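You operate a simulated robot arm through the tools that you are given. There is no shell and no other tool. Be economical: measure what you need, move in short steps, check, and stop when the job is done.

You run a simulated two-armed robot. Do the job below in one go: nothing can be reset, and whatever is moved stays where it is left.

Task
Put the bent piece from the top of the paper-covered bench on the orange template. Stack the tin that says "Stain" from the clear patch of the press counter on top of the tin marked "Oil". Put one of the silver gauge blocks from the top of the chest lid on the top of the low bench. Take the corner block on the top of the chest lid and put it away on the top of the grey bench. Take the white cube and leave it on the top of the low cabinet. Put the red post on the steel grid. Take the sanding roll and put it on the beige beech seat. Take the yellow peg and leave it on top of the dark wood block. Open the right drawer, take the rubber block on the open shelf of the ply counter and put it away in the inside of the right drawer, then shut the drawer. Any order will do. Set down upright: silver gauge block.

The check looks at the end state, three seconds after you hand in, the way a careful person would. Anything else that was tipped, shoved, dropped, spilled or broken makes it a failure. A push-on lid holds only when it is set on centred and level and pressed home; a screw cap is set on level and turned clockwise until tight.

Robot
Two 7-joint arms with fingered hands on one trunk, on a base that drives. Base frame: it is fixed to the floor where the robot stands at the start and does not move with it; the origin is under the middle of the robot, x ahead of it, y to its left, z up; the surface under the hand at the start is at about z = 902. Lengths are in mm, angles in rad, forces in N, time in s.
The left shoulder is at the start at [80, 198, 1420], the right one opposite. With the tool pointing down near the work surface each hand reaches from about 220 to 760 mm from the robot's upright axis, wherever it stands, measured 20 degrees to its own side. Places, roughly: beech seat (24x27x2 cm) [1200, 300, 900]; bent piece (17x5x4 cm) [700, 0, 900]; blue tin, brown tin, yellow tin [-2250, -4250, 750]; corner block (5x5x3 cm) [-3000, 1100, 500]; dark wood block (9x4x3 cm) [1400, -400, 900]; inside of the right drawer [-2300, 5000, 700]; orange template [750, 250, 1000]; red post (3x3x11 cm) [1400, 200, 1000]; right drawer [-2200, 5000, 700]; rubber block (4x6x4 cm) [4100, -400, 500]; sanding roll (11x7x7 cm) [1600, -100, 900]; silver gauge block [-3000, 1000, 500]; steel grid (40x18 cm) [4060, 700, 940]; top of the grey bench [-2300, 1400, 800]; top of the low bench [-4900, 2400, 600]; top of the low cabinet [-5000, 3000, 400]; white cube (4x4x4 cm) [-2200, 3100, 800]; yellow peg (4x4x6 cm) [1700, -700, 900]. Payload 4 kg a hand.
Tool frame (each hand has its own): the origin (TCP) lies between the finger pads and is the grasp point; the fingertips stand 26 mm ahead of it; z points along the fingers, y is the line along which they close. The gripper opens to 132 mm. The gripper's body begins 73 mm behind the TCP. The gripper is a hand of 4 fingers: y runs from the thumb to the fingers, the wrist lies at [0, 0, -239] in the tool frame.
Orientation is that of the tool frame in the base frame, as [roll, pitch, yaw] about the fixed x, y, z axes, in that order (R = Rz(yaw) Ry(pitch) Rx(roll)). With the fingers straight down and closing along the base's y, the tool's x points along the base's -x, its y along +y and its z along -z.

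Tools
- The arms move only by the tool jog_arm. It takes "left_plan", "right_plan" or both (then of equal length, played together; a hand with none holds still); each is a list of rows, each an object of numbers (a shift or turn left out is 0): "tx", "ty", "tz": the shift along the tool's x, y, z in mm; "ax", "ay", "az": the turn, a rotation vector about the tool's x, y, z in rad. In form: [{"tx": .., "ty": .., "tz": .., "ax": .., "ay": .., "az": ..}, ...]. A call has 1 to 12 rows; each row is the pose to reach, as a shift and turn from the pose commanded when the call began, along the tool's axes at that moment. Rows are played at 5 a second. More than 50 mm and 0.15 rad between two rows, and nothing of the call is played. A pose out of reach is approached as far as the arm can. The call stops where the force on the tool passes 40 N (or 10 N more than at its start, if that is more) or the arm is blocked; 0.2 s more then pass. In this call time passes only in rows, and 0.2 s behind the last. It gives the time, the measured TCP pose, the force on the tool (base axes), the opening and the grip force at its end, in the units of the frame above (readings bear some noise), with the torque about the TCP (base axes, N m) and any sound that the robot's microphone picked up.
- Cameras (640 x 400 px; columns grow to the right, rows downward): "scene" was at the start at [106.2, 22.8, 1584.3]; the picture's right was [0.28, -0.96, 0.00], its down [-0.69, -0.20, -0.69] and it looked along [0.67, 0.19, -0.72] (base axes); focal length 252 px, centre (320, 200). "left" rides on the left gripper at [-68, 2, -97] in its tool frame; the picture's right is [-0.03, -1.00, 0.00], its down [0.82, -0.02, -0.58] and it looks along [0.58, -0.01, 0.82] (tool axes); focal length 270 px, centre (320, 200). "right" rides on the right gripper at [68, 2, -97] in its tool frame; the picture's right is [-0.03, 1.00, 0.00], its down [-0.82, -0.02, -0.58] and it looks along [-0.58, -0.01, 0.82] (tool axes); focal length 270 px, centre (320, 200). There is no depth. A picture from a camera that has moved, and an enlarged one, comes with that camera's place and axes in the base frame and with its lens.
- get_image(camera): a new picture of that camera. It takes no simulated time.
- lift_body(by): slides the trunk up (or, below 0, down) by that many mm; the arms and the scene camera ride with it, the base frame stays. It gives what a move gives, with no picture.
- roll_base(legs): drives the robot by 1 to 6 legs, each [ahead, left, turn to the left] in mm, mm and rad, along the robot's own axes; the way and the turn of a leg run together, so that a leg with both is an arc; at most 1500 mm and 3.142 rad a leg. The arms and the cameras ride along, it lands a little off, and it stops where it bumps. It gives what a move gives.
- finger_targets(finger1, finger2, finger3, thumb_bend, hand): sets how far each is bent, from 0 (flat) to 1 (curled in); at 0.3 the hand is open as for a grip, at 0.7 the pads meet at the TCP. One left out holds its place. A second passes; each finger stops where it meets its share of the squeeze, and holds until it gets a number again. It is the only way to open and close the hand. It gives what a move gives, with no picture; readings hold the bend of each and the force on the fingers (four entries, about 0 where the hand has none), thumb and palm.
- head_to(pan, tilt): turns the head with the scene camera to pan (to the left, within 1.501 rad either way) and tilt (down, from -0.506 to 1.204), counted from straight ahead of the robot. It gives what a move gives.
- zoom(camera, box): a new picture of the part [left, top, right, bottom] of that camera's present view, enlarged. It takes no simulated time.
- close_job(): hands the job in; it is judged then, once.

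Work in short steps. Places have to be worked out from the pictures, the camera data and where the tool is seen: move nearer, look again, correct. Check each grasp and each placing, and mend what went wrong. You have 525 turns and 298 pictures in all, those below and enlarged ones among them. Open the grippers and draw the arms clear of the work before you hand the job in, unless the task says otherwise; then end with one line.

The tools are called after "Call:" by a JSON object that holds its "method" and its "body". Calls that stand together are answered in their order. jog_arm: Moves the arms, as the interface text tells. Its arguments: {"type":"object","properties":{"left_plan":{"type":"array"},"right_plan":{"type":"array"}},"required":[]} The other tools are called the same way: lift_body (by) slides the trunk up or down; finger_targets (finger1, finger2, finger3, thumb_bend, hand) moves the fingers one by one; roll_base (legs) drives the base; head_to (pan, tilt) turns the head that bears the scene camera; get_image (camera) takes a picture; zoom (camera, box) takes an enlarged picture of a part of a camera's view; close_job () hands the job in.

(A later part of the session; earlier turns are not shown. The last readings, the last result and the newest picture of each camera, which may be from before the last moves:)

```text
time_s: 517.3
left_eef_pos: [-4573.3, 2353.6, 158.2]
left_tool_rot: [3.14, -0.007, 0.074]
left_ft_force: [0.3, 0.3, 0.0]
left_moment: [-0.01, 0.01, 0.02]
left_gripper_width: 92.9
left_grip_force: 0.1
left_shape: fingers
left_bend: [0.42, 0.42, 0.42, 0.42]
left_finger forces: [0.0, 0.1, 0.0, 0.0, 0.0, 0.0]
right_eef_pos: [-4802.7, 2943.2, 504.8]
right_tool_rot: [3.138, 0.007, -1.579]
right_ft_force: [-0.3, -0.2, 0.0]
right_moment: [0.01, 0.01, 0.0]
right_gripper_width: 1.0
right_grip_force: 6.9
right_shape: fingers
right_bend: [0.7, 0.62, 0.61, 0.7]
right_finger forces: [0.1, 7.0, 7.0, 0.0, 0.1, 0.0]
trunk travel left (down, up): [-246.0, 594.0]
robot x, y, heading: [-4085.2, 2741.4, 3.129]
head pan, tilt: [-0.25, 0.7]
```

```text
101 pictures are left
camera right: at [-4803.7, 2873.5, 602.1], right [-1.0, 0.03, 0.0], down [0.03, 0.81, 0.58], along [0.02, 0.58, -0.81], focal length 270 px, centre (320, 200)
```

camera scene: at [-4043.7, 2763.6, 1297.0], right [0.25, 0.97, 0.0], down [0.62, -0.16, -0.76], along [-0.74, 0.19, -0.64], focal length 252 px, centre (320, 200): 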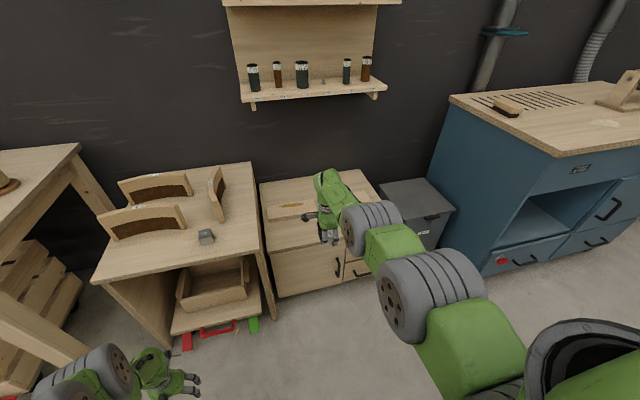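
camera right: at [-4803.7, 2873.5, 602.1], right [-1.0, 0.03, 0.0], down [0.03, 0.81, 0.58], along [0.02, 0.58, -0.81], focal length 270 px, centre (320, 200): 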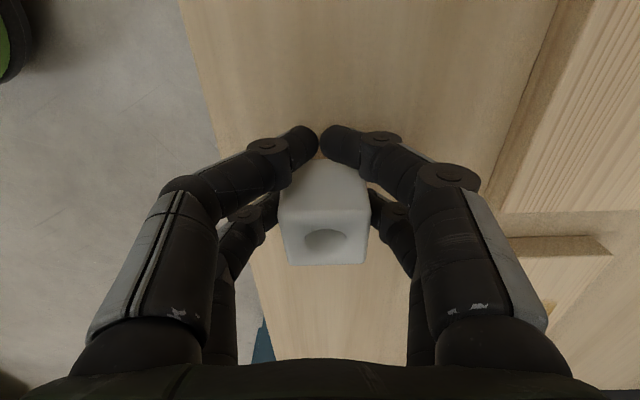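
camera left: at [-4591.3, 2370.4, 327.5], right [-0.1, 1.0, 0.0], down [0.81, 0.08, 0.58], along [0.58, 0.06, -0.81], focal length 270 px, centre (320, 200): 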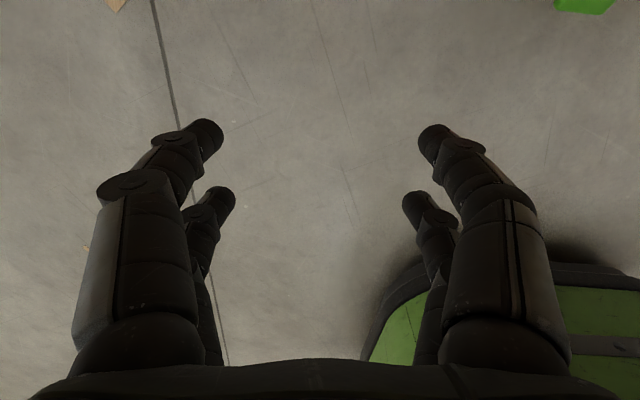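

Call:
{"method": "lift_body", "body": {"by": -5}}

Call:
{"method": "lift_body", "body": {"by": -4}}

```text
time_s: 517.8
left_eef_pos: [-4574.5, 2354.2, 153.8]
left_tool_rot: [3.139, -0.008, 0.074]
left_ft_force: [1.0, -0.1, 0.5]
left_moment: [-0.01, -0.02, 0.0]
left_gripper_width: 92.9
left_grip_force: 0.0
left_shape: fingers
left_bend: [0.42, 0.42, 0.42, 0.42]
left_finger forces: [0.1, 0.0, 0.0, 0.1, 0.0, 0.1]
right_eef_pos: [-4801.5, 2942.7, 499.9]
right_tool_rot: [3.137, 0.005, -1.58]
right_ft_force: [-0.7, 0.1, 0.3]
right_moment: [0.0, -0.03, -0.01]
right_gripper_width: 1.0
right_grip_force: 6.9
right_shape: fingers
right_bend: [0.7, 0.62, 0.61, 0.7]
right_finger forces: [0.1, 7.1, 7.1, 0.0, 0.0, 0.1]
trunk travel left (down, up): [-241.0, 599.0]
robot x, y, heading: [-4079.9, 2738.5, 3.131]
head pan, tilt: [-0.25, 0.7]
```

```text
time_s: 518.3
left_eef_pos: [-4573.3, 2354.8, 149.8]
left_tool_rot: [3.139, -0.007, 0.071]
left_ft_force: [-0.2, -0.1, -1.0]
left_moment: [0.01, 0.0, 0.02]
left_gripper_width: 92.7
left_grip_force: 0.2
left_shape: fingers
left_bend: [0.42, 0.42, 0.42, 0.42]
left_finger forces: [0.0, 0.0, 0.0, 0.0, 0.0, 0.1]
right_eef_pos: [-4801.2, 2943.4, 496.6]
right_tool_rot: [3.139, 0.007, -1.579]
right_ft_force: [-0.5, 0.2, -0.5]
right_moment: [-0.03, 0.01, 0.04]
right_gripper_width: 1.1
right_grip_force: 7.5
right_shape: fingers
right_bend: [0.7, 0.62, 0.61, 0.7]
right_finger forces: [0.1, 7.0, 7.0, 0.0, 0.0, 0.0]
trunk travel left (down, up): [-237.0, 603.0]
robot x, y, heading: [-4078.7, 2738.2, 3.132]
head pan, tilt: [-0.25, 0.7]
```

Call:
{"method": "lift_body", "body": {"by": -5}}

Call:
{"method": "lift_body", "body": {"by": -5}}

Call:
{"method": "get_image", "body": {"camera": "right"}}

```text
time_s: 518.9
left_eef_pos: [-4573.4, 2353.5, 146.4]
left_tool_rot: [3.14, -0.007, 0.073]
left_ft_force: [0.3, 0.1, 0.8]
left_moment: [0.0, 0.01, 0.03]
left_gripper_width: 92.8
left_grip_force: 0.1
left_shape: fingers
left_bend: [0.42, 0.42, 0.42, 0.42]
left_finger forces: [0.1, 0.0, 0.0, 0.0, 0.1, 0.0]
right_eef_pos: [-4801.3, 2942.4, 491.8]
right_tool_rot: [3.139, 0.007, -1.578]
right_ft_force: [0.5, 0.1, -0.6]
right_moment: [0.0, -0.03, 0.04]
right_gripper_width: 1.0
right_grip_force: 7.4
right_shape: fingers
right_bend: [0.7, 0.62, 0.61, 0.7]
right_finger forces: [0.0, 6.9, 7.0, 0.0, 0.0, 0.0]
trunk travel left (down, up): [-232.0, 608.0]
robot x, y, heading: [-4083.3, 2743.2, 3.13]
head pan, tilt: [-0.25, 0.7]
```

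```text
time_s: 519.4
left_eef_pos: [-4573.4, 2354.7, 138.8]
left_tool_rot: [3.139, -0.005, 0.072]
left_ft_force: [0.5, 0.2, -1.0]
left_moment: [0.03, -0.01, 0.01]
left_gripper_width: 92.9
left_grip_force: 0.1
left_shape: fingers
left_bend: [0.42, 0.42, 0.42, 0.42]
left_finger forces: [0.1, 0.0, 0.1, 0.1, 0.0, 0.1]
right_eef_pos: [-4801.5, 2941.4, 487.3]
right_tool_rot: [3.139, 0.006, -1.578]
right_ft_force: [0.3, -0.2, 0.3]
right_moment: [-0.01, 0.0, -0.03]
right_gripper_width: 1.3
right_grip_force: 6.6
right_shape: fingers
right_bend: [0.7, 0.62, 0.61, 0.7]
right_finger forces: [0.0, 7.0, 7.1, 0.0, 0.2, 0.1]
trunk travel left (down, up): [-227.0, 613.0]
robot x, y, heading: [-4081.3, 2740.9, 3.134]
head pan, tilt: [-0.25, 0.7]
```

```text
100 pictures are left
camera right: at [-4803.7, 2873.5, 583.1], right [-1.0, 0.03, 0.0], down [0.03, 0.81, 0.58], along [0.02, 0.58, -0.81], focal length 270 px, centre (320, 200)
```

right: 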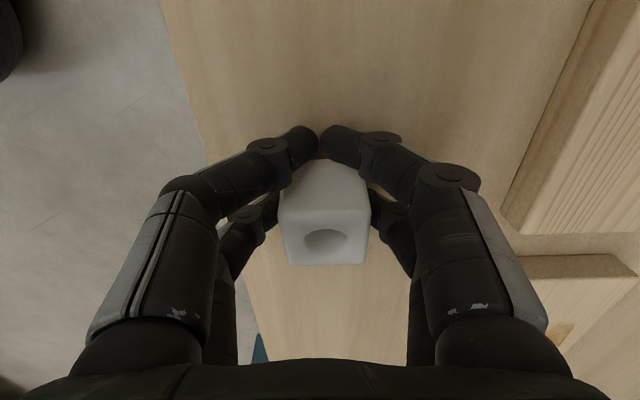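

Shadows are closing in; still free. Continue down.

Call:
{"method": "lift_body", "body": {"by": -6}}

Call:
{"method": "lift_body", "body": {"by": -5}}

Call:
{"method": "lift_body", "body": {"by": -4}}

```text
time_s: 520.0
left_eef_pos: [-4572.5, 2353.3, 134.1]
left_tool_rot: [-3.141, -0.006, 0.073]
left_ft_force: [-0.3, 0.4, -0.8]
left_moment: [0.01, 0.02, 0.0]
left_gripper_width: 92.9
left_grip_force: 0.0
left_shape: fingers
left_bend: [0.42, 0.42, 0.42, 0.42]
left_finger forces: [0.0, 0.0, 0.1, 0.0, 0.0, 0.0]
right_eef_pos: [-4802.8, 2942.4, 481.8]
right_tool_rot: [3.138, 0.007, -1.579]
right_ft_force: [0.2, -0.2, 4.5]
right_moment: [0.04, -0.02, 0.02]
right_gripper_width: 1.2
right_grip_force: 7.6
right_shape: fingers
right_bend: [0.7, 0.62, 0.61, 0.7]
right_finger forces: [0.0, 7.9, 8.2, 0.0, 0.0, 0.0]
trunk travel left (down, up): [-221.0, 619.0]
robot x, y, heading: [-4082.7, 2743.5, 3.135]
head pan, tilt: [-0.25, 0.7]
```

```text
time_s: 520.5
left_eef_pos: [-4573.4, 2353.6, 129.6]
left_tool_rot: [-3.141, -0.005, 0.074]
left_ft_force: [-0.6, 0.3, 0.4]
left_moment: [0.01, 0.02, 0.01]
left_gripper_width: 92.9
left_grip_force: 0.1
left_shape: fingers
left_bend: [0.42, 0.42, 0.42, 0.42]
left_finger forces: [0.0, 0.0, 0.1, 0.0, 0.1, 0.0]
right_eef_pos: [-4802.6, 2942.6, 479.9]
right_tool_rot: [3.131, 0.009, -1.581]
right_ft_force: [2.6, -0.7, 20.6]
right_moment: [0.36, -0.25, -0.04]
right_gripper_width: 1.2
right_grip_force: 14.6
right_shape: fingers
right_bend: [0.7, 0.63, 0.65, 0.7]
right_finger forces: [0.1, 10.2, 18.0, 0.0, 0.1, 0.0]
trunk travel left (down, up): [-216.0, 624.0]
robot x, y, heading: [-4083.5, 2744.4, 3.135]
head pan, tilt: [-0.25, 0.7]
```

```text
time_s: 521.0
left_eef_pos: [-4574.3, 2354.1, 127.8]
left_tool_rot: [-3.139, -0.001, 0.073]
left_ft_force: [0.6, -0.1, 0.1]
left_moment: [-0.01, -0.01, 0.02]
left_gripper_width: 92.7
left_grip_force: 0.0
left_shape: fingers
left_bend: [0.42, 0.42, 0.42, 0.42]
left_finger forces: [0.0, 0.1, 0.0, 0.0, 0.0, 0.0]
right_eef_pos: [-4802.4, 2942.7, 479.8]
right_tool_rot: [3.126, 0.009, -1.58]
right_ft_force: [2.7, 0.1, 37.7]
right_moment: [0.69, -0.28, -0.04]
right_gripper_width: 1.1
right_grip_force: 22.1
right_shape: fingers
right_bend: [0.7, 0.65, 0.68, 0.7]
right_finger forces: [0.1, 17.1, 26.6, 0.0, 0.0, 0.1]
trunk travel left (down, up): [-212.0, 628.0]
robot x, y, heading: [-4082.8, 2742.7, 3.134]
head pan, tilt: [-0.25, 0.7]
```

Contact with the top. I relieve 8 mm and open.

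Call:
{"method": "lift_body", "body": {"by": 8}}

Call:
{"method": "finger_targets", "body": {"hand": "right", "finger1": 0.48, "finger2": 0.48, "finger3": 0.48, "thumb_bend": 0.48}}

Call:
{"method": "get_image", "body": {"camera": "right"}}

```text
time_s: 521.6
left_eef_pos: [-4573.3, 2354.1, 133.5]
left_tool_rot: [-3.14, -0.005, 0.074]
left_ft_force: [0.6, 0.1, -0.4]
left_moment: [-0.02, 0.01, -0.02]
left_gripper_width: 92.6
left_grip_force: 0.1
left_shape: fingers
left_bend: [0.42, 0.42, 0.42, 0.42]
left_finger forces: [0.0, 0.0, 0.0, 0.1, 0.1, 0.0]
right_eef_pos: [-4799.4, 2942.0, 480.3]
right_tool_rot: [3.139, 0.009, -1.58]
right_ft_force: [-1.9, 0.6, 17.5]
right_moment: [0.33, 0.25, -0.03]
right_gripper_width: 1.1
right_grip_force: 13.1
right_shape: fingers
right_bend: [0.7, 0.65, 0.65, 0.7]
right_finger forces: [0.0, 15.6, 10.9, 0.0, 0.1, 0.1]
trunk travel left (down, up): [-220.0, 620.0]
robot x, y, heading: [-4078.9, 2742.4, 3.135]
head pan, tilt: [-0.25, 0.7]
```

```text
time_s: 522.6
left_eef_pos: [-4573.7, 2354.3, 134.2]
left_tool_rot: [3.141, -0.005, 0.074]
left_ft_force: [1.3, -1.0, -0.8]
left_moment: [0.0, -0.01, -0.01]
left_gripper_width: 92.9
left_grip_force: 0.0
left_shape: fingers
left_bend: [0.42, 0.42, 0.42, 0.42]
left_finger forces: [0.1, 0.1, 0.0, 0.0, 0.0, 0.1]
right_eef_pos: [-4800.5, 2943.7, 481.6]
right_tool_rot: [3.135, 0.009, -1.58]
right_ft_force: [-8.8, -1.4, 24.6]
right_moment: [-0.2, -0.65, -0.11]
right_gripper_width: 63.3
right_grip_force: 12.2
right_shape: fingers
right_bend: [0.48, 0.48, 0.54, 0.52]
right_finger forces: [0.0, 0.0, 9.1, 0.0, 15.2, 0.0]
trunk travel left (down, up): [-220.0, 620.0]
robot x, y, heading: [-4084.5, 2742.1, 3.135]
head pan, tilt: [-0.25, 0.7]
```

```text
99 pictures are left
camera right: at [-4803.0, 2872.7, 579.2], right [-1.0, 0.03, 0.01], down [0.03, 0.81, 0.58], along [0.01, 0.58, -0.81], focal length 270 px, centre (320, 200)
```

right: 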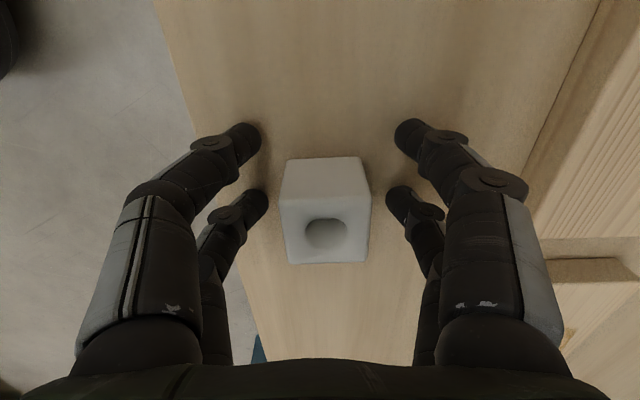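

The cube rests flat and free. I raise the trunk and confirm.

Call:
{"method": "lift_body", "body": {"by": 150}}

Call:
{"method": "get_image", "body": {"camera": "right"}}

Call:
{"method": "get_image", "body": {"camera": "left"}}

```text
time_s: 524.4
left_eef_pos: [-4573.2, 2354.3, 282.0]
left_tool_rot: [3.14, -0.009, 0.074]
left_ft_force: [0.9, 0.4, 0.3]
left_moment: [0.02, 0.01, 0.0]
left_gripper_width: 92.8
left_grip_force: 0.0
left_shape: fingers
left_bend: [0.42, 0.42, 0.42, 0.42]
left_finger forces: [0.0, 0.1, 0.0, 0.1, 0.0, 0.1]
right_eef_pos: [-4802.6, 2940.4, 629.1]
right_tool_rot: [3.14, 0.008, -1.58]
right_ft_force: [0.6, -0.4, -0.9]
right_moment: [-0.02, -0.03, 0.03]
right_gripper_width: 72.7
right_grip_force: 0.0
right_shape: fingers
right_bend: [0.48, 0.48, 0.48, 0.48]
right_finger forces: [0.1, 0.1, 0.0, 0.1, 0.0, 0.0]
trunk travel left (down, up): [-370.0, 470.0]
robot x, y, heading: [-4084.2, 2740.4, 3.133]
head pan, tilt: [-0.25, 0.7]
```

```text
98 pictures are left
camera right: at [-4804.0, 2873.4, 725.6], right [-1.0, 0.03, 0.0], down [0.03, 0.81, 0.58], along [0.02, 0.58, -0.81], focal length 270 px, centre (320, 200)
```

right: 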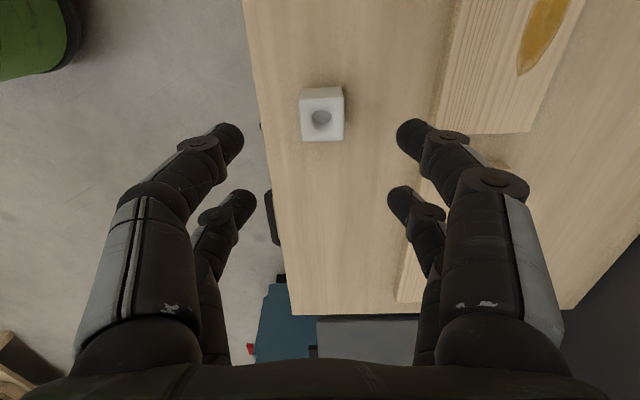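

```text
97 pictures are left
camera left: at [-4641.3, 2346.5, 379.0], right [-0.1, 1.0, 0.0], down [0.81, 0.08, 0.58], along [0.58, 0.06, -0.81], focal length 270 px, centre (320, 200)
```

left: 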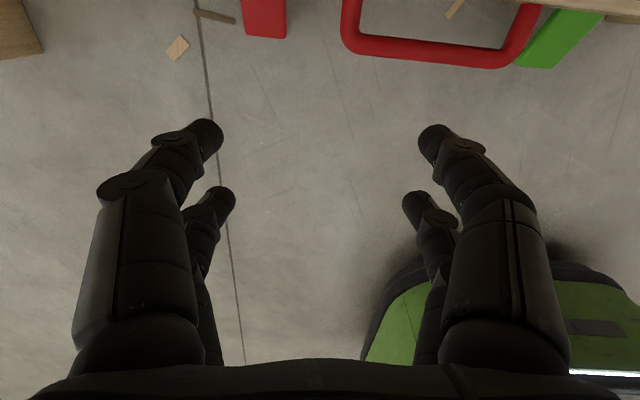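

Cube placed. I back off, raise the trunk, and bring the hands to carrying poses.

Call:
{"method": "roll_base", "body": {"legs": [[-330, 0, 0]]}}

Call:
{"method": "lift_body", "body": {"by": 400}}

Call:
{"method": "jog_arm", "body": {"right_plan": [{"az": -0.143}, {"az": -0.286}, {"az": -0.429}, {"az": -0.571}, {"az": -0.714}, {"az": -0.857}, {"az": -1.0}, {"az": -1.142}, {"az": -1.285}, {"az": -1.428}, {"az": -1.571}], "left_plan": [{"tz": -20, "tx": -6}, {"tz": -40, "tx": -12}, {"tz": -60, "tx": -18}, {"tz": -80, "tx": -24}, {"tz": -100, "tx": -30}, {"tz": -120, "tx": -36}, {"tz": -140, "tx": -42}, {"tz": -160, "tx": -48}, {"tz": -180, "tx": -54}, {"tz": -200, "tx": -60}, {"tz": -200, "tx": -60}]}}

Call:
{"method": "finger_targets", "body": {"hand": "right", "finger1": 0.3, "finger2": 0.3, "finger3": 0.3, "thumb_bend": 0.3}}

Call:
{"method": "zoom", "body": {"camera": "scene", "box": [100, 150, 420, 350]}}

```text
time_s: 526.5
left_eef_pos: [-4251.3, 2355.0, 282.9]
left_tool_rot: [-3.14, -0.008, 0.063]
left_ft_force: [0.1, 0.1, -0.2]
left_moment: [0.04, -0.01, 0.02]
left_gripper_width: 92.7
left_grip_force: 0.0
left_shape: fingers
left_bend: [0.42, 0.42, 0.42, 0.42]
left_finger forces: [0.0, 0.1, 0.1, 0.0, 0.0, 0.1]
right_eef_pos: [-4476.1, 2944.0, 630.0]
right_tool_rot: [3.139, 0.007, -1.586]
right_ft_force: [0.3, 0.4, 0.8]
right_moment: [-0.02, 0.03, 0.03]
right_gripper_width: 73.1
right_grip_force: 0.1
right_shape: fingers
right_bend: [0.48, 0.48, 0.48, 0.48]
right_finger forces: [0.0, 0.0, 0.1, 0.1, 0.0, 0.0]
trunk travel left (down, up): [-370.0, 470.0]
robot x, y, heading: [-3760.3, 2740.5, 3.131]
head pan, tilt: [-0.25, 0.7]
```

```text
time_s: 530.4
left_eef_pos: [-4251.2, 2353.8, 683.2]
left_tool_rot: [3.14, -0.007, 0.065]
left_ft_force: [0.0, -0.4, -0.6]
left_moment: [0.0, -0.01, 0.0]
left_gripper_width: 92.9
left_grip_force: 0.0
left_shape: fingers
left_bend: [0.42, 0.42, 0.42, 0.42]
left_finger forces: [0.0, 0.0, 0.0, 0.0, 0.0, 0.0]
right_eef_pos: [-4475.6, 2942.7, 1029.4]
right_tool_rot: [3.139, 0.007, -1.587]
right_ft_force: [-0.2, 1.2, -0.8]
right_moment: [-0.02, 0.0, 0.01]
right_gripper_width: 73.1
right_grip_force: 0.0
right_shape: fingers
right_bend: [0.48, 0.48, 0.48, 0.48]
right_finger forces: [0.0, 0.0, 0.0, 0.1, 0.1, 0.0]
trunk travel left (down, up): [-770.0, 70.0]
robot x, y, heading: [-3757.2, 2736.9, 3.129]
head pan, tilt: [-0.25, 0.7]
```

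```text
time_s: 532.8
left_eef_pos: [-4367.3, 2327.6, 850.4]
left_tool_rot: [-3.141, -0.009, 0.065]
left_ft_force: [0.7, -0.2, 0.7]
left_moment: [0.03, 0.0, 0.0]
left_gripper_width: 92.7
left_grip_force: 0.1
left_shape: fingers
left_bend: [0.42, 0.42, 0.42, 0.42]
left_finger forces: [0.0, 0.0, 0.1, 0.1, 0.1, 0.0]
left hand out of reach, approached as far as the arm can: row 1, 2, 3, 4, 5, 6, 7, 8, 9, 10, 11
right_eef_pos: [-4476.0, 2943.6, 1028.7]
right_tool_rot: [-3.134, 0.004, -0.013]
right_ft_force: [-0.3, -0.3, 0.0]
right_moment: [-0.01, 0.02, -0.04]
right_gripper_width: 72.6
right_grip_force: 0.0
right_shape: fingers
right_bend: [0.48, 0.48, 0.48, 0.48]
right_finger forces: [0.0, 0.0, 0.0, 0.1, 0.0, 0.0]
trunk travel left (down, up): [-770.0, 70.0]
robot x, y, heading: [-3762.0, 2739.2, 3.126]
head pan, tilt: [-0.25, 0.7]
```

```text
time_s: 533.8
left_eef_pos: [-4366.4, 2326.5, 850.6]
left_tool_rot: [-3.141, -0.007, 0.063]
left_ft_force: [0.5, 0.7, 0.5]
left_moment: [0.02, 0.02, -0.05]
left_gripper_width: 92.8
left_grip_force: 0.0
left_shape: fingers
left_bend: [0.42, 0.42, 0.42, 0.42]
left_finger forces: [0.0, 0.0, 0.1, 0.0, 0.0, 0.0]
right_eef_pos: [-4475.3, 2943.7, 1028.0]
right_tool_rot: [-3.135, 0.005, -0.014]
right_ft_force: [-0.2, 0.3, -0.7]
right_moment: [-0.02, 0.0, 0.01]
right_gripper_width: 132.3
right_grip_force: 0.1
right_shape: fingers
right_bend: [0.3, 0.3, 0.3, 0.3]
right_finger forces: [0.0, 0.0, 0.0, 0.0, 0.1, 0.0]
trunk travel left (down, up): [-770.0, 70.0]
robot x, y, heading: [-3757.4, 2740.5, 3.125]
head pan, tilt: [-0.25, 0.7]
```

```text
2.00 times, centred on (260, 250) of scene
camera zoom: at [-3872.0, 2761.5, 1633.1], right [0.26, 0.96, 0.0], down [0.62, -0.17, -0.76], along [-0.74, 0.2, -0.64], focal length 503 px, centre (440, 100)
```

zoom: 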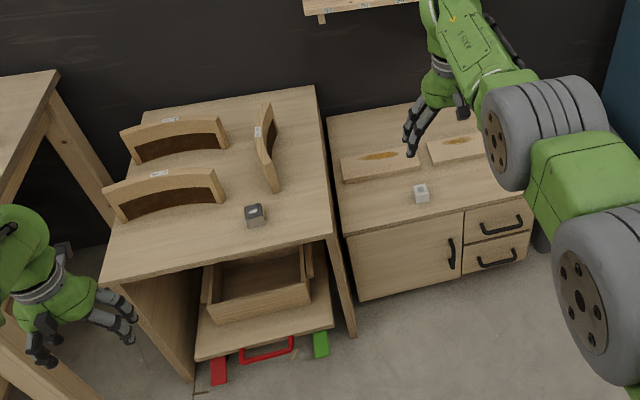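

Everything there stands well. I move to the aisle middle, turn to face −y and drive down it.

Call:
{"method": "roll_base", "body": {"legs": [[70, 0, 0], [0, 0, 1.58]]}}

Call:
{"method": "head_to", "body": {"pan": 0.0, "tilt": 0.4}}

Call:
{"method": "get_image", "body": {"camera": "scene"}}

```text
time_s: 538.6
left_eef_pos: [-3418.2, 2129.0, 850.6]
left_tool_rot: [3.141, -0.008, 1.63]
left_ft_force: [-0.6, -0.3, 0.2]
left_moment: [0.0, 0.06, 0.01]
left_gripper_width: 92.4
left_grip_force: 0.0
left_shape: fingers
left_bend: [0.42, 0.42, 0.42, 0.42]
left_finger forces: [0.0, 0.0, 0.0, 0.0, 0.1, 0.1]
right_eef_pos: [-4036.7, 2021.9, 1027.6]
right_tool_rot: [-3.135, 0.003, 1.549]
right_ft_force: [-0.1, 0.3, 0.1]
right_moment: [0.02, -0.01, 0.02]
right_gripper_width: 132.5
right_grip_force: 0.0
right_shape: fingers
right_bend: [0.3, 0.3, 0.3, 0.3]
right_finger forces: [0.1, 0.0, 0.0, 0.0, 0.1, 0.1]
trunk travel left (down, up): [-770.0, 70.0]
robot x, y, heading: [-3826.6, 2740.9, -1.591]
head pan, tilt: [-0.25, 0.7]
```

```text
time_s: 539.4
left_eef_pos: [-3418.2, 2128.6, 849.3]
left_tool_rot: [3.14, -0.009, 1.63]
left_ft_force: [-0.4, 0.9, -0.7]
left_moment: [0.03, 0.03, -0.03]
left_gripper_width: 92.8
left_grip_force: 0.1
left_shape: fingers
left_bend: [0.42, 0.42, 0.42, 0.42]
left_finger forces: [0.0, 0.0, 0.1, 0.1, 0.0, 0.0]
right_eef_pos: [-4035.4, 2021.5, 1028.2]
right_tool_rot: [-3.135, 0.004, 1.55]
right_ft_force: [-0.6, 0.9, 0.7]
right_moment: [-0.01, -0.01, 0.03]
right_gripper_width: 132.5
right_grip_force: 0.1
right_shape: fingers
right_bend: [0.3, 0.3, 0.3, 0.3]
right_finger forces: [0.0, 0.0, 0.1, 0.0, 0.1, 0.0]
trunk travel left (down, up): [-770.0, 70.0]
robot x, y, heading: [-3824.2, 2739.9, -1.593]
head pan, tilt: [0.0, 0.4]
```

```text
95 pictures are left
camera scene: at [-3830.2, 2616.9, 1659.9], right [-1.0, 0.02, 0.0], down [0.01, 0.39, -0.92], along [-0.02, -0.92, -0.39], focal length 252 px, centre (320, 200)
```

scene: 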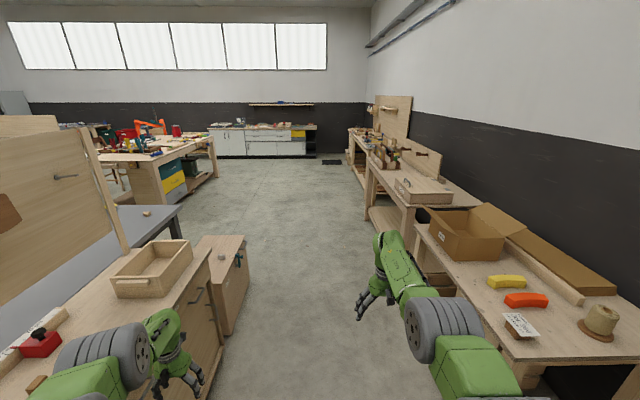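

The aisle is clear right to the press counter (white drawers) at the far end. I drive down it.

Call:
{"method": "roll_base", "body": {"legs": [[0, -90, 0.023], [1450, 0, 0], [1450, 0, 0], [1450, 0, 0]]}}

Call:
{"method": "get_image", "body": {"camera": "scene"}}

```text
time_s: 560.6
left_eef_pos: [-3540.9, -2165.0, 850.2]
left_tool_rot: [3.141, -0.009, 1.632]
left_ft_force: [0.5, -0.7, -0.6]
left_moment: [-0.02, -0.02, -0.01]
left_gripper_width: 93.0
left_grip_force: 0.0
left_shape: fingers
left_bend: [0.42, 0.42, 0.42, 0.42]
left_finger forces: [0.1, 0.0, 0.1, 0.0, 0.0, 0.1]
right_eef_pos: [-4157.4, -2271.1, 1028.6]
right_tool_rot: [-3.135, 0.005, 1.549]
right_ft_force: [0.3, 0.2, -0.5]
right_moment: [0.02, 0.02, 0.0]
right_gripper_width: 132.6
right_grip_force: 0.1
right_shape: fingers
right_bend: [0.3, 0.3, 0.3, 0.3]
right_finger forces: [0.0, 0.1, 0.0, 0.0, 0.1, 0.1]
trunk travel left (down, up): [-770.0, 70.0]
robot x, y, heading: [-3949.2, -1556.3, -1.589]
head pan, tilt: [0.0, 0.4]
```

```text
94 pictures are left
camera scene: at [-3952.0, -1676.5, 1660.0], right [-1.0, 0.02, 0.0], down [0.01, 0.39, -0.92], along [-0.02, -0.92, -0.39], focal length 252 px, centre (320, 200)
```

scene: 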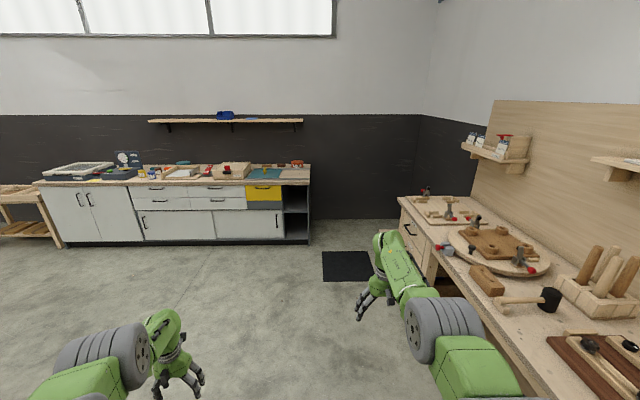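

The counter runs along the −y wall. I slide left to x≈−2250 and forward for a closer look.

Call:
{"method": "roll_base", "body": {"legs": [[0, 850, 0.018], [0, 850, 0], [1300, 0, 0]]}}

Call:
{"method": "head_to", "body": {"pan": 0.0, "tilt": 0.6}}

Call:
{"method": "get_image", "body": {"camera": "scene"}}

```text
time_s: 575.3
left_eef_pos: [-1861.1, -3462.4, 850.4]
left_tool_rot: [-3.14, -0.008, 1.627]
left_ft_force: [-0.2, -1.1, 0.7]
left_moment: [-0.01, -0.03, -0.01]
left_gripper_width: 92.8
left_grip_force: 0.0
left_shape: fingers
left_bend: [0.42, 0.42, 0.42, 0.42]
left_finger forces: [0.0, 0.0, 0.1, 0.1, 0.1, 0.0]
right_eef_pos: [-2478.9, -3565.1, 1028.7]
right_tool_rot: [-3.134, 0.003, 1.546]
right_ft_force: [-0.8, 0.2, -0.2]
right_moment: [0.02, -0.02, 0.0]
right_gripper_width: 132.5
right_grip_force: 0.0
right_shape: fingers
right_bend: [0.3, 0.3, 0.3, 0.3]
right_finger forces: [0.0, 0.0, 0.0, 0.0, 0.0, 0.0]
trunk travel left (down, up): [-770.0, 70.0]
robot x, y, heading: [-2264.2, -2849.5, -1.597]
head pan, tilt: [0.0, 0.4]
```

```text
time_s: 576.1
left_eef_pos: [-1862.1, -3462.7, 850.5]
left_tool_rot: [3.141, -0.009, 1.627]
left_ft_force: [0.5, 0.1, 0.5]
left_moment: [0.02, 0.02, 0.0]
left_gripper_width: 92.7
left_grip_force: 0.1
left_shape: fingers
left_bend: [0.42, 0.42, 0.42, 0.42]
left_finger forces: [0.0, 0.1, 0.0, 0.0, 0.1, 0.0]
right_eef_pos: [-2478.1, -3565.8, 1028.2]
right_tool_rot: [-3.134, 0.007, 1.547]
right_ft_force: [0.1, -1.0, 0.0]
right_moment: [0.01, -0.05, -0.02]
right_gripper_width: 132.6
right_grip_force: 0.1
right_shape: fingers
right_bend: [0.3, 0.3, 0.3, 0.3]
right_finger forces: [0.0, 0.0, 0.0, 0.1, 0.1, 0.1]
trunk travel left (down, up): [-770.0, 70.0]
robot x, y, heading: [-2263.1, -2846.1, -1.597]
head pan, tilt: [0.0, 0.6]
```

```text
93 pictures are left
camera scene: at [-2271.0, -2968.1, 1641.8], right [-1.0, 0.03, 0.0], down [0.01, 0.56, -0.83], along [-0.02, -0.83, -0.56], focal length 252 px, centre (320, 200)
```

scene: 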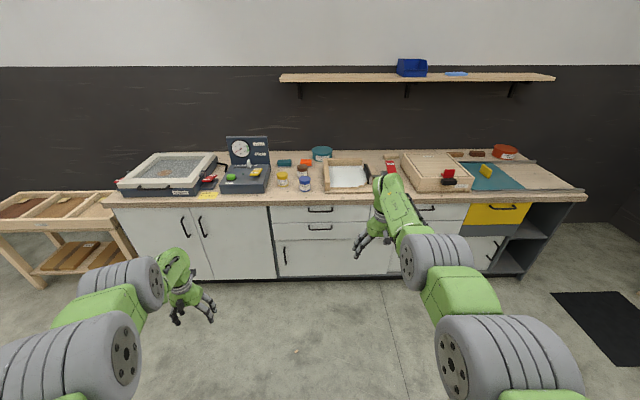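

Call:
{"method": "zoom", "body": {"camera": "scene", "box": [255, 150, 335, 200]}}

```text
8.00 times, centred on (295, 175) of scene
camera zoom: at [-2271.0, -2968.1, 1641.8], right [-1.0, 0.03, 0.0], down [0.01, 0.56, -0.83], along [-0.02, -0.83, -0.56], focal length 2013 px, centre (520, 400)
```

zoom: 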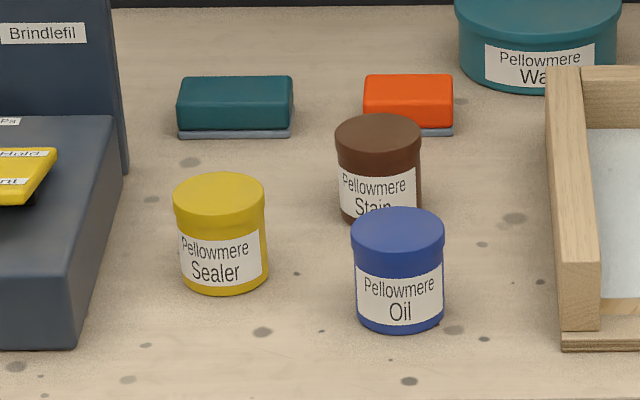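

The brown "Stain" tin stands behind the blue "Oil" tin. I raise the trunk and left hand, then move so that the right hand faces the tins.

Call:
{"method": "lift_body", "body": {"by": 68}}

Call:
{"method": "roll_base", "body": {"legs": [[0, 300, 0.026], [680, 0, 0]]}}

Call:
{"method": "head_to", "body": {"pan": -0.1, "tilt": 0.7}}

Call:
{"method": "get_image", "body": {"camera": "scene"}}

Call:
{"method": "get_image", "body": {"camera": "right"}}

```text
time_s: 577.1
left_eef_pos: [-1860.5, -3461.9, 917.0]
left_tool_rot: [-3.141, -0.008, 1.626]
left_ft_force: [-0.5, -0.1, -0.2]
left_moment: [-0.01, 0.0, -0.01]
left_gripper_width: 92.6
left_grip_force: 0.1
left_shape: fingers
left_bend: [0.42, 0.42, 0.42, 0.42]
left_finger forces: [0.0, 0.0, 0.1, 0.1, 0.0, 0.0]
right_eef_pos: [-2479.1, -3566.8, 1095.3]
right_tool_rot: [-3.136, 0.003, 1.546]
right_ft_force: [-0.3, -0.3, -0.8]
right_moment: [0.01, -0.04, 0.01]
right_gripper_width: 132.3
right_grip_force: 0.0
right_shape: fingers
right_bend: [0.3, 0.3, 0.3, 0.3]
right_finger forces: [0.0, 0.0, 0.0, 0.1, 0.0, 0.1]
trunk travel left (down, up): [-838.0, 2.0]
robot x, y, heading: [-2265.9, -2843.4, -1.59]
head pan, tilt: [0.0, 0.6]
```

```text
time_s: 582.5
left_eef_pos: [-1539.6, -4116.7, 919.4]
left_tool_rot: [-3.141, -0.007, 1.669]
left_ft_force: [0.7, 0.7, -0.1]
left_moment: [0.02, 0.0, 0.04]
left_gripper_width: 92.9
left_grip_force: 0.1
left_shape: fingers
left_bend: [0.42, 0.42, 0.42, 0.42]
left_finger forces: [0.0, 0.1, 0.0, 0.1, 0.0, 0.0]
right_eef_pos: [-2150.8, -4245.9, 1098.1]
right_tool_rot: [-3.135, 0.006, 1.586]
right_ft_force: [0.1, 0.7, 0.6]
right_moment: [-0.03, 0.0, -0.02]
right_gripper_width: 132.8
right_grip_force: 0.1
right_shape: fingers
right_bend: [0.3, 0.3, 0.3, 0.3]
right_finger forces: [0.1, 0.1, 0.0, 0.1, 0.0, 0.0]
trunk travel left (down, up): [-838.0, 2.0]
robot x, y, heading: [-1967.8, -3525.3, -1.557]
head pan, tilt: [0.0, 0.6]
```

```text
time_s: 583.1
left_eef_pos: [-1537.7, -4117.7, 917.4]
left_tool_rot: [3.141, -0.009, 1.669]
left_ft_force: [0.0, -0.5, -0.7]
left_moment: [0.0, 0.01, 0.03]
left_gripper_width: 92.7
left_grip_force: 0.1
left_shape: fingers
left_bend: [0.42, 0.42, 0.42, 0.42]
left_finger forces: [0.0, 0.0, 0.1, 0.1, 0.1, 0.0]
right_eef_pos: [-2150.6, -4247.2, 1097.3]
right_tool_rot: [-3.134, 0.005, 1.586]
right_ft_force: [0.3, -0.1, 1.0]
right_moment: [0.01, -0.01, 0.01]
right_gripper_width: 132.6
right_grip_force: 0.1
right_shape: fingers
right_bend: [0.3, 0.3, 0.3, 0.3]
right_finger forces: [0.1, 0.0, 0.0, 0.0, 0.1, 0.0]
trunk travel left (down, up): [-838.0, 2.0]
robot x, y, heading: [-1967.7, -3521.8, -1.556]
head pan, tilt: [-0.099, 0.7]
```

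```text
91 pictures are left
camera scene: at [-1976.6, -3636.5, 1701.2], right [-1.0, 0.08, 0.0], down [0.05, 0.64, -0.77], along [-0.06, -0.76, -0.64], focal length 252 px, centre (320, 200)
```

scene: 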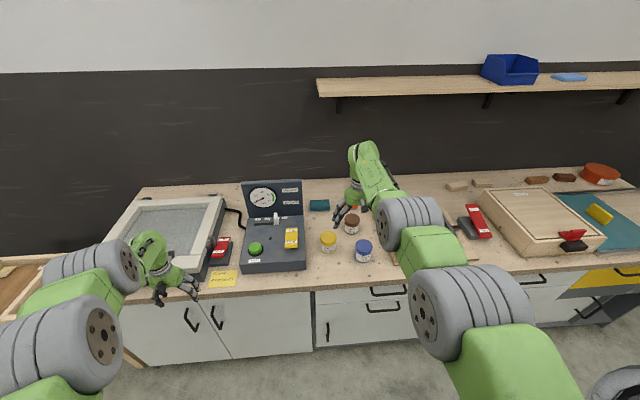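

```text
90 pictures are left
camera right: at [-2149.8, -4178.1, 1194.0], right [1.0, -0.01, -0.01], down [0.0, -0.81, 0.58], along [-0.01, -0.58, -0.81], focal length 270 px, centre (320, 200)
```

right: 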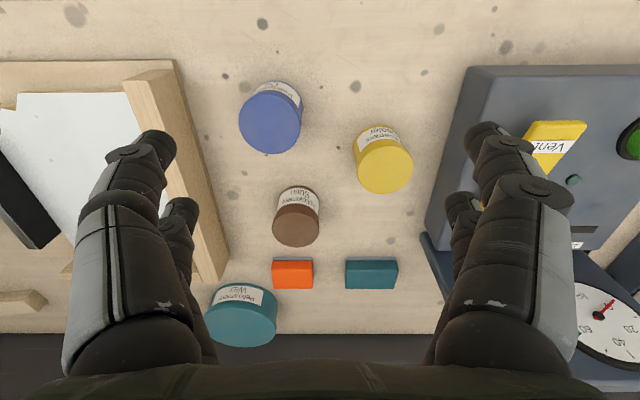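

I drive 200 forward, lower the right hand 100 and look again to fix the heights.

Call:
{"method": "roll_base", "body": {"legs": [[200, -30, -0.015]]}}

Call:
{"method": "get_image", "body": {"camera": "right"}}

Call:
{"method": "jog_arm", "body": {"right_plan": [{"tz": 50}, {"tz": 100}]}}

Call:
{"method": "get_image", "body": {"camera": "right"}}

Call:
{"method": "get_image", "body": {"camera": "left"}}

```text
time_s: 584.3
left_eef_pos: [-1551.4, -4199.8, 915.3]
left_tool_rot: [-3.135, -0.029, 1.661]
left_ft_force: [-2.7, 17.2, 11.2]
left_moment: [-0.18, -0.66, 0.98]
left_gripper_width: 95.4
left_grip_force: 8.9
left_shape: fingers
left_bend: [0.41, 0.42, 0.42, 0.42]
left_finger forces: [17.4, 0.0, 0.1, 0.1, 0.1, 0.1]
right_eef_pos: [-2162.5, -4329.3, 1100.3]
right_tool_rot: [-3.129, 0.007, 1.58]
right_ft_force: [0.0, 0.1, -0.7]
right_moment: [0.02, 0.08, 0.0]
right_gripper_width: 132.7
right_grip_force: 0.1
right_shape: fingers
right_bend: [0.3, 0.3, 0.3, 0.3]
right_finger forces: [0.0, 0.0, 0.0, 0.0, 0.0, 0.0]
trunk travel left (down, up): [-838.0, 2.0]
robot x, y, heading: [-1980.1, -3610.4, -1.563]
head pan, tilt: [-0.099, 0.7]
stopped in leg 1: the force on the tool passed its limit at 82 N (the readings are from after the stop); the commanded pose is now the measured one
```

```text
89 pictures are left
camera right: at [-2159.7, -4261.4, 1196.7], right [1.0, -0.02, -0.01], down [-0.01, -0.81, 0.58], along [-0.02, -0.58, -0.81], focal length 270 px, centre (320, 200)
```

right: 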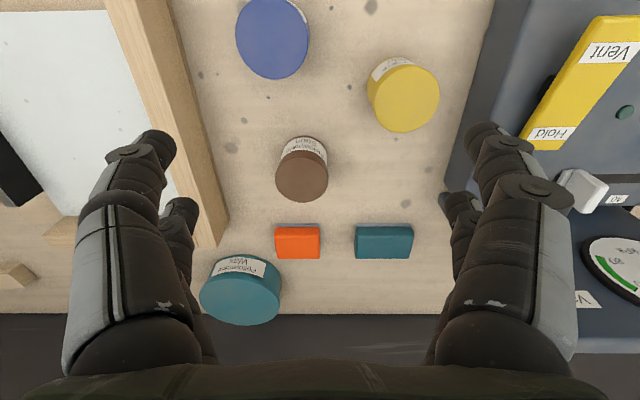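

```text
time_s: 584.9
left_eef_pos: [-1553.1, -4199.9, 915.0]
left_tool_rot: [-3.136, -0.027, 1.659]
left_ft_force: [3.1, 19.4, -1.5]
left_moment: [0.07, 0.07, 1.25]
left_gripper_width: 98.9
left_grip_force: 10.0
left_shape: fingers
left_bend: [0.39, 0.42, 0.42, 0.42]
left_finger forces: [19.6, 0.0, 0.1, 0.0, 0.0, 0.1]
right_eef_pos: [-2161.8, -4310.0, 1007.5]
right_tool_rot: [-3.132, 0.008, 1.579]
right_ft_force: [-0.1, 0.3, 0.1]
right_moment: [0.02, 0.03, -0.01]
right_gripper_width: 132.8
right_grip_force: 0.1
right_shape: fingers
right_bend: [0.3, 0.3, 0.3, 0.3]
right_finger forces: [0.1, 0.0, 0.0, 0.1, 0.0, 0.0]
right hand out of reach, approached as far as the arm can: row 1, 2
trunk travel left (down, up): [-838.0, 2.0]
robot x, y, heading: [-1979.5, -3607.9, -1.56]
head pan, tilt: [-0.099, 0.7]
```

```text
88 pictures are left
camera right: at [-2159.0, -4241.5, 1104.7], right [1.0, -0.02, -0.01], down [-0.01, -0.81, 0.58], along [-0.02, -0.58, -0.81], focal length 270 px, centre (320, 200)
```

right: 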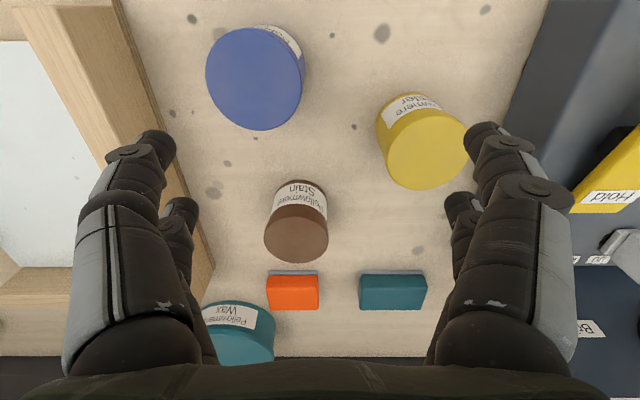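

```text
87 pictures are left
camera left: at [-1544.0, -4271.1, 1010.0], right [-0.99, -0.11, 0.01], down [-0.09, 0.8, 0.6], along [-0.07, 0.6, -0.8], focal length 270 px, centre (320, 200)
```

left: 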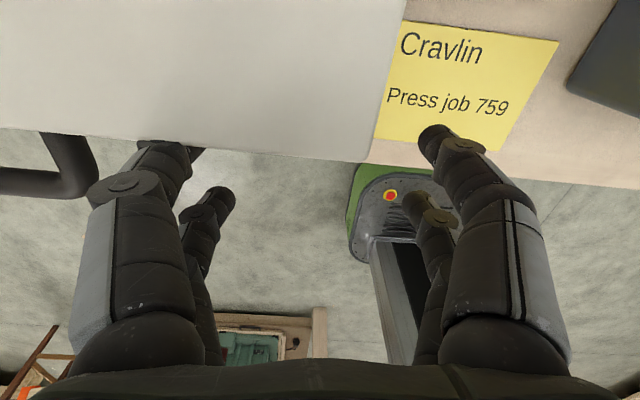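

The left fingers bumped the press frame — it is higher than judged. I back off at once and raise the left hand well up.

Call:
{"method": "roll_base", "body": {"legs": [[-90, 0, 0]]}}

Call:
{"method": "jog_arm", "body": {"left_plan": [{"tx": 7, "ty": -14, "tz": -37}, {"tx": 14, "ty": -28, "tz": -74}, {"tx": 21, "ty": -41, "tz": -111}, {"tx": 28, "ty": -55, "tz": -148}, {"tx": 35, "ty": -69, "tz": -185}, {"tx": 42, "ty": -82, "tz": -222}, {"tx": 48, "ty": -96, "tz": -260}]}}

Call:
{"method": "get_image", "body": {"camera": "scene"}}

Call:
{"method": "get_image", "body": {"camera": "left"}}

```text
time_s: 586.0
left_eef_pos: [-1557.5, -4125.8, 909.5]
left_tool_rot: [3.14, -0.034, 1.658]
left_ft_force: [-0.5, -0.9, -1.2]
left_moment: [0.08, -0.02, 0.01]
left_gripper_width: 93.4
left_grip_force: 0.1
left_shape: fingers
left_bend: [0.42, 0.42, 0.42, 0.42]
left_finger forces: [0.0, 0.1, 0.0, 0.1, 0.0, 0.1]
right_eef_pos: [-2168.6, -4234.3, 997.8]
right_tool_rot: [-3.137, -0.008, 1.576]
right_ft_force: [0.1, -0.9, -0.9]
right_moment: [0.04, -0.02, 0.03]
right_gripper_width: 132.8
right_grip_force: 0.0
right_shape: fingers
right_bend: [0.3, 0.3, 0.3, 0.3]
right_finger forces: [0.0, 0.0, 0.0, 0.0, 0.0, 0.0]
trunk travel left (down, up): [-838.0, 2.0]
robot x, y, heading: [-1980.6, -3521.7, -1.564]
head pan, tilt: [-0.099, 0.7]
```

```text
time_s: 587.6
left_eef_pos: [-1608.1, -4193.1, 1203.2]
left_tool_rot: [-3.124, -0.048, 1.674]
left_ft_force: [-1.3, 2.6, -4.9]
left_moment: [-0.11, -0.09, 0.01]
left_gripper_width: 93.6
left_grip_force: 0.0
left_shape: fingers
left_bend: [0.42, 0.42, 0.42, 0.42]
left_finger forces: [0.0, 0.0, 0.0, 0.0, 0.0, 0.0]
left hand out of reach, approached as far as the arm can: row 1, 2, 3, 4, 5, 6, 7
right_eef_pos: [-2168.2, -4223.7, 1005.4]
right_tool_rot: [-3.136, 0.008, 1.577]
right_ft_force: [-0.2, 0.7, -0.1]
right_moment: [0.0, 0.03, -0.02]
right_gripper_width: 132.6
right_grip_force: 0.1
right_shape: fingers
right_bend: [0.3, 0.3, 0.3, 0.3]
right_finger forces: [0.0, 0.1, 0.0, 0.0, 0.1, 0.0]
trunk travel left (down, up): [-838.0, 2.0]
robot x, y, heading: [-1980.2, -3522.6, -1.564]
head pan, tilt: [-0.099, 0.7]
```

```text
86 pictures are left
camera scene: at [-1991.9, -3635.2, 1701.2], right [-1.0, 0.09, 0.0], down [0.06, 0.64, -0.77], along [-0.07, -0.76, -0.64], focal length 252 px, centre (320, 200)
```

scene: 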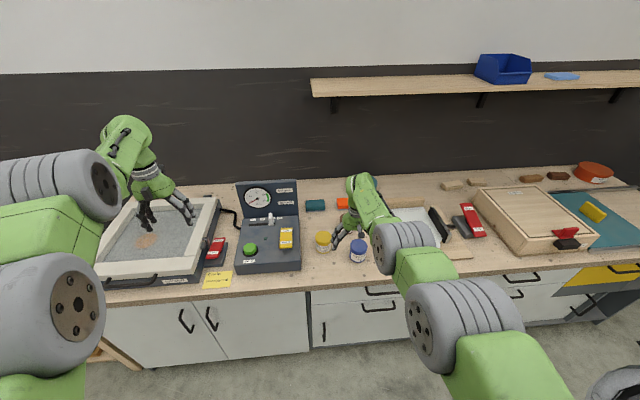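

```text
85 pictures are left
camera left: at [-1596.5, -4265.8, 1297.1], right [-0.99, -0.13, 0.02], down [-0.09, 0.78, 0.62], along [-0.09, 0.61, -0.79], focal length 270 px, centre (320, 200)
```

left: 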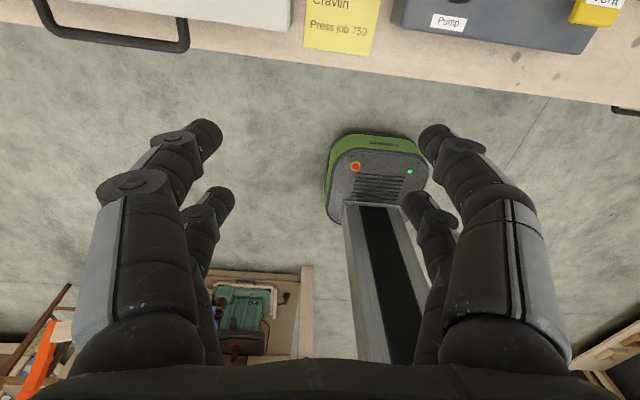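

The left hand is now well clear and the press did not shift. I drive on toward the Stain tin (top at −2193,−4461,869).

Call:
{"method": "roll_base", "body": {"legs": [[225, -20, 0]]}}

Call:
{"method": "get_image", "body": {"camera": "right"}}

Call:
{"method": "get_image", "body": {"camera": "scene"}}

```text
time_s: 589.3
left_eef_pos: [-1624.0, -4415.8, 1213.2]
left_tool_rot: [-3.123, -0.031, 1.673]
left_ft_force: [1.2, 0.7, 0.1]
left_moment: [-0.05, 0.01, -0.03]
left_gripper_width: 93.3
left_grip_force: 0.0
left_shape: fingers
left_bend: [0.42, 0.42, 0.42, 0.42]
left_finger forces: [0.0, 0.0, 0.0, 0.0, 0.0, 0.0]
right_eef_pos: [-2184.3, -4442.8, 1008.7]
right_tool_rot: [-3.136, 0.009, 1.577]
right_ft_force: [0.5, 0.5, 0.1]
right_moment: [0.0, 0.02, 0.02]
right_gripper_width: 132.6
right_grip_force: 0.0
right_shape: fingers
right_bend: [0.3, 0.3, 0.3, 0.3]
right_finger forces: [0.0, 0.1, 0.1, 0.0, 0.0, 0.1]
trunk travel left (down, up): [-838.0, 2.0]
robot x, y, heading: [-2000.7, -3747.1, -1.564]
head pan, tilt: [-0.099, 0.7]
```

```text
84 pictures are left
camera right: at [-2181.4, -4374.9, 1104.9], right [1.0, -0.02, -0.01], down [-0.01, -0.81, 0.58], along [-0.02, -0.58, -0.81], focal length 270 px, centre (320, 200)
```

right: 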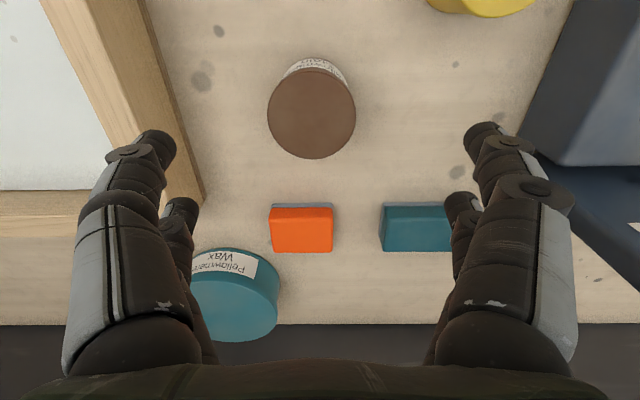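

```text
83 pictures are left
camera scene: at [-2007.7, -3852.6, 1701.7], right [-1.0, 0.09, 0.0], down [0.06, 0.64, -0.77], along [-0.07, -0.76, -0.64], focal length 252 px, centre (320, 200)
```

scene: 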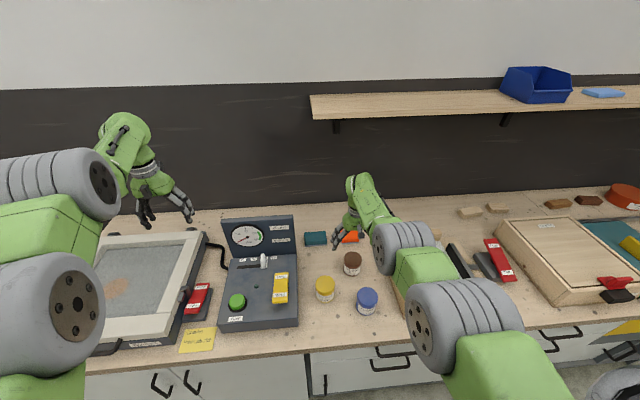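

Stain's top is at (−2194,−4455,872). I narrow the fingers a little, centre and lower.

Call:
{"method": "finger_targets", "body": {"hand": "right", "finger1": 0.36, "finger2": 0.36, "finger3": 0.36, "thumb_bend": 0.36}}

Call:
{"method": "jog_arm", "body": {"right_plan": [{"tx": -6, "ty": -5, "tz": 30}, {"tx": -13, "ty": -10, "tz": 60}, {"tx": -13, "ty": -10, "tz": 90}]}}

Call:
{"method": "get_image", "body": {"camera": "right"}}

```text
time_s: 590.3
left_eef_pos: [-1623.6, -4423.7, 1206.6]
left_tool_rot: [-3.126, -0.037, 1.674]
left_ft_force: [0.0, -1.2, -0.6]
left_moment: [0.0, -0.01, 0.02]
left_gripper_width: 93.4
left_grip_force: 0.2
left_shape: fingers
left_bend: [0.42, 0.42, 0.42, 0.42]
left_finger forces: [0.0, 0.0, 0.0, 0.1, 0.1, 0.0]
right_eef_pos: [-2184.0, -4450.3, 1004.2]
right_tool_rot: [-3.134, 0.001, 1.578]
right_ft_force: [0.7, 0.2, 0.6]
right_moment: [0.0, 0.01, -0.01]
right_gripper_width: 113.7
right_grip_force: 0.0
right_shape: fingers
right_bend: [0.36, 0.36, 0.36, 0.36]
right_finger forces: [0.0, 0.0, 0.0, 0.1, 0.1, 0.1]
trunk travel left (down, up): [-838.0, 2.0]
robot x, y, heading: [-1997.8, -3743.6, -1.562]
head pan, tilt: [-0.099, 0.7]
```

```text
time_s: 591.1
left_eef_pos: [-1623.3, -4421.7, 1208.4]
left_tool_rot: [-3.124, -0.036, 1.673]
left_ft_force: [-0.5, 0.6, 0.0]
left_moment: [-0.02, 0.03, -0.03]
left_gripper_width: 93.3
left_grip_force: 0.1
left_shape: fingers
left_bend: [0.42, 0.42, 0.42, 0.42]
left_finger forces: [0.0, 0.0, 0.0, 0.0, 0.0, 0.0]
right_eef_pos: [-2192.5, -4423.9, 931.8]
right_tool_rot: [-3.134, 0.005, 1.577]
right_ft_force: [0.3, -0.5, 0.8]
right_moment: [0.05, -0.03, 0.02]
right_gripper_width: 114.0
right_grip_force: 0.0
right_shape: fingers
right_bend: [0.36, 0.36, 0.36, 0.36]
right_finger forces: [0.1, 0.1, 0.0, 0.0, 0.0, 0.0]
right hand out of reach, approached as far as the arm can: row 1, 2, 3
trunk travel left (down, up): [-838.0, 2.0]
robot x, y, heading: [-1996.8, -3750.1, -1.561]
head pan, tilt: [-0.099, 0.7]
```

```text
82 pictures are left
camera right: at [-2190.6, -4355.0, 1028.7], right [1.0, -0.02, -0.01], down [-0.01, -0.81, 0.58], along [-0.02, -0.58, -0.81], focal length 270 px, centre (320, 200)
```

right: 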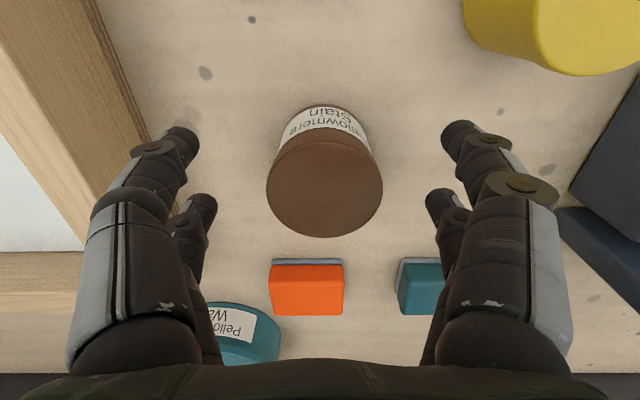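

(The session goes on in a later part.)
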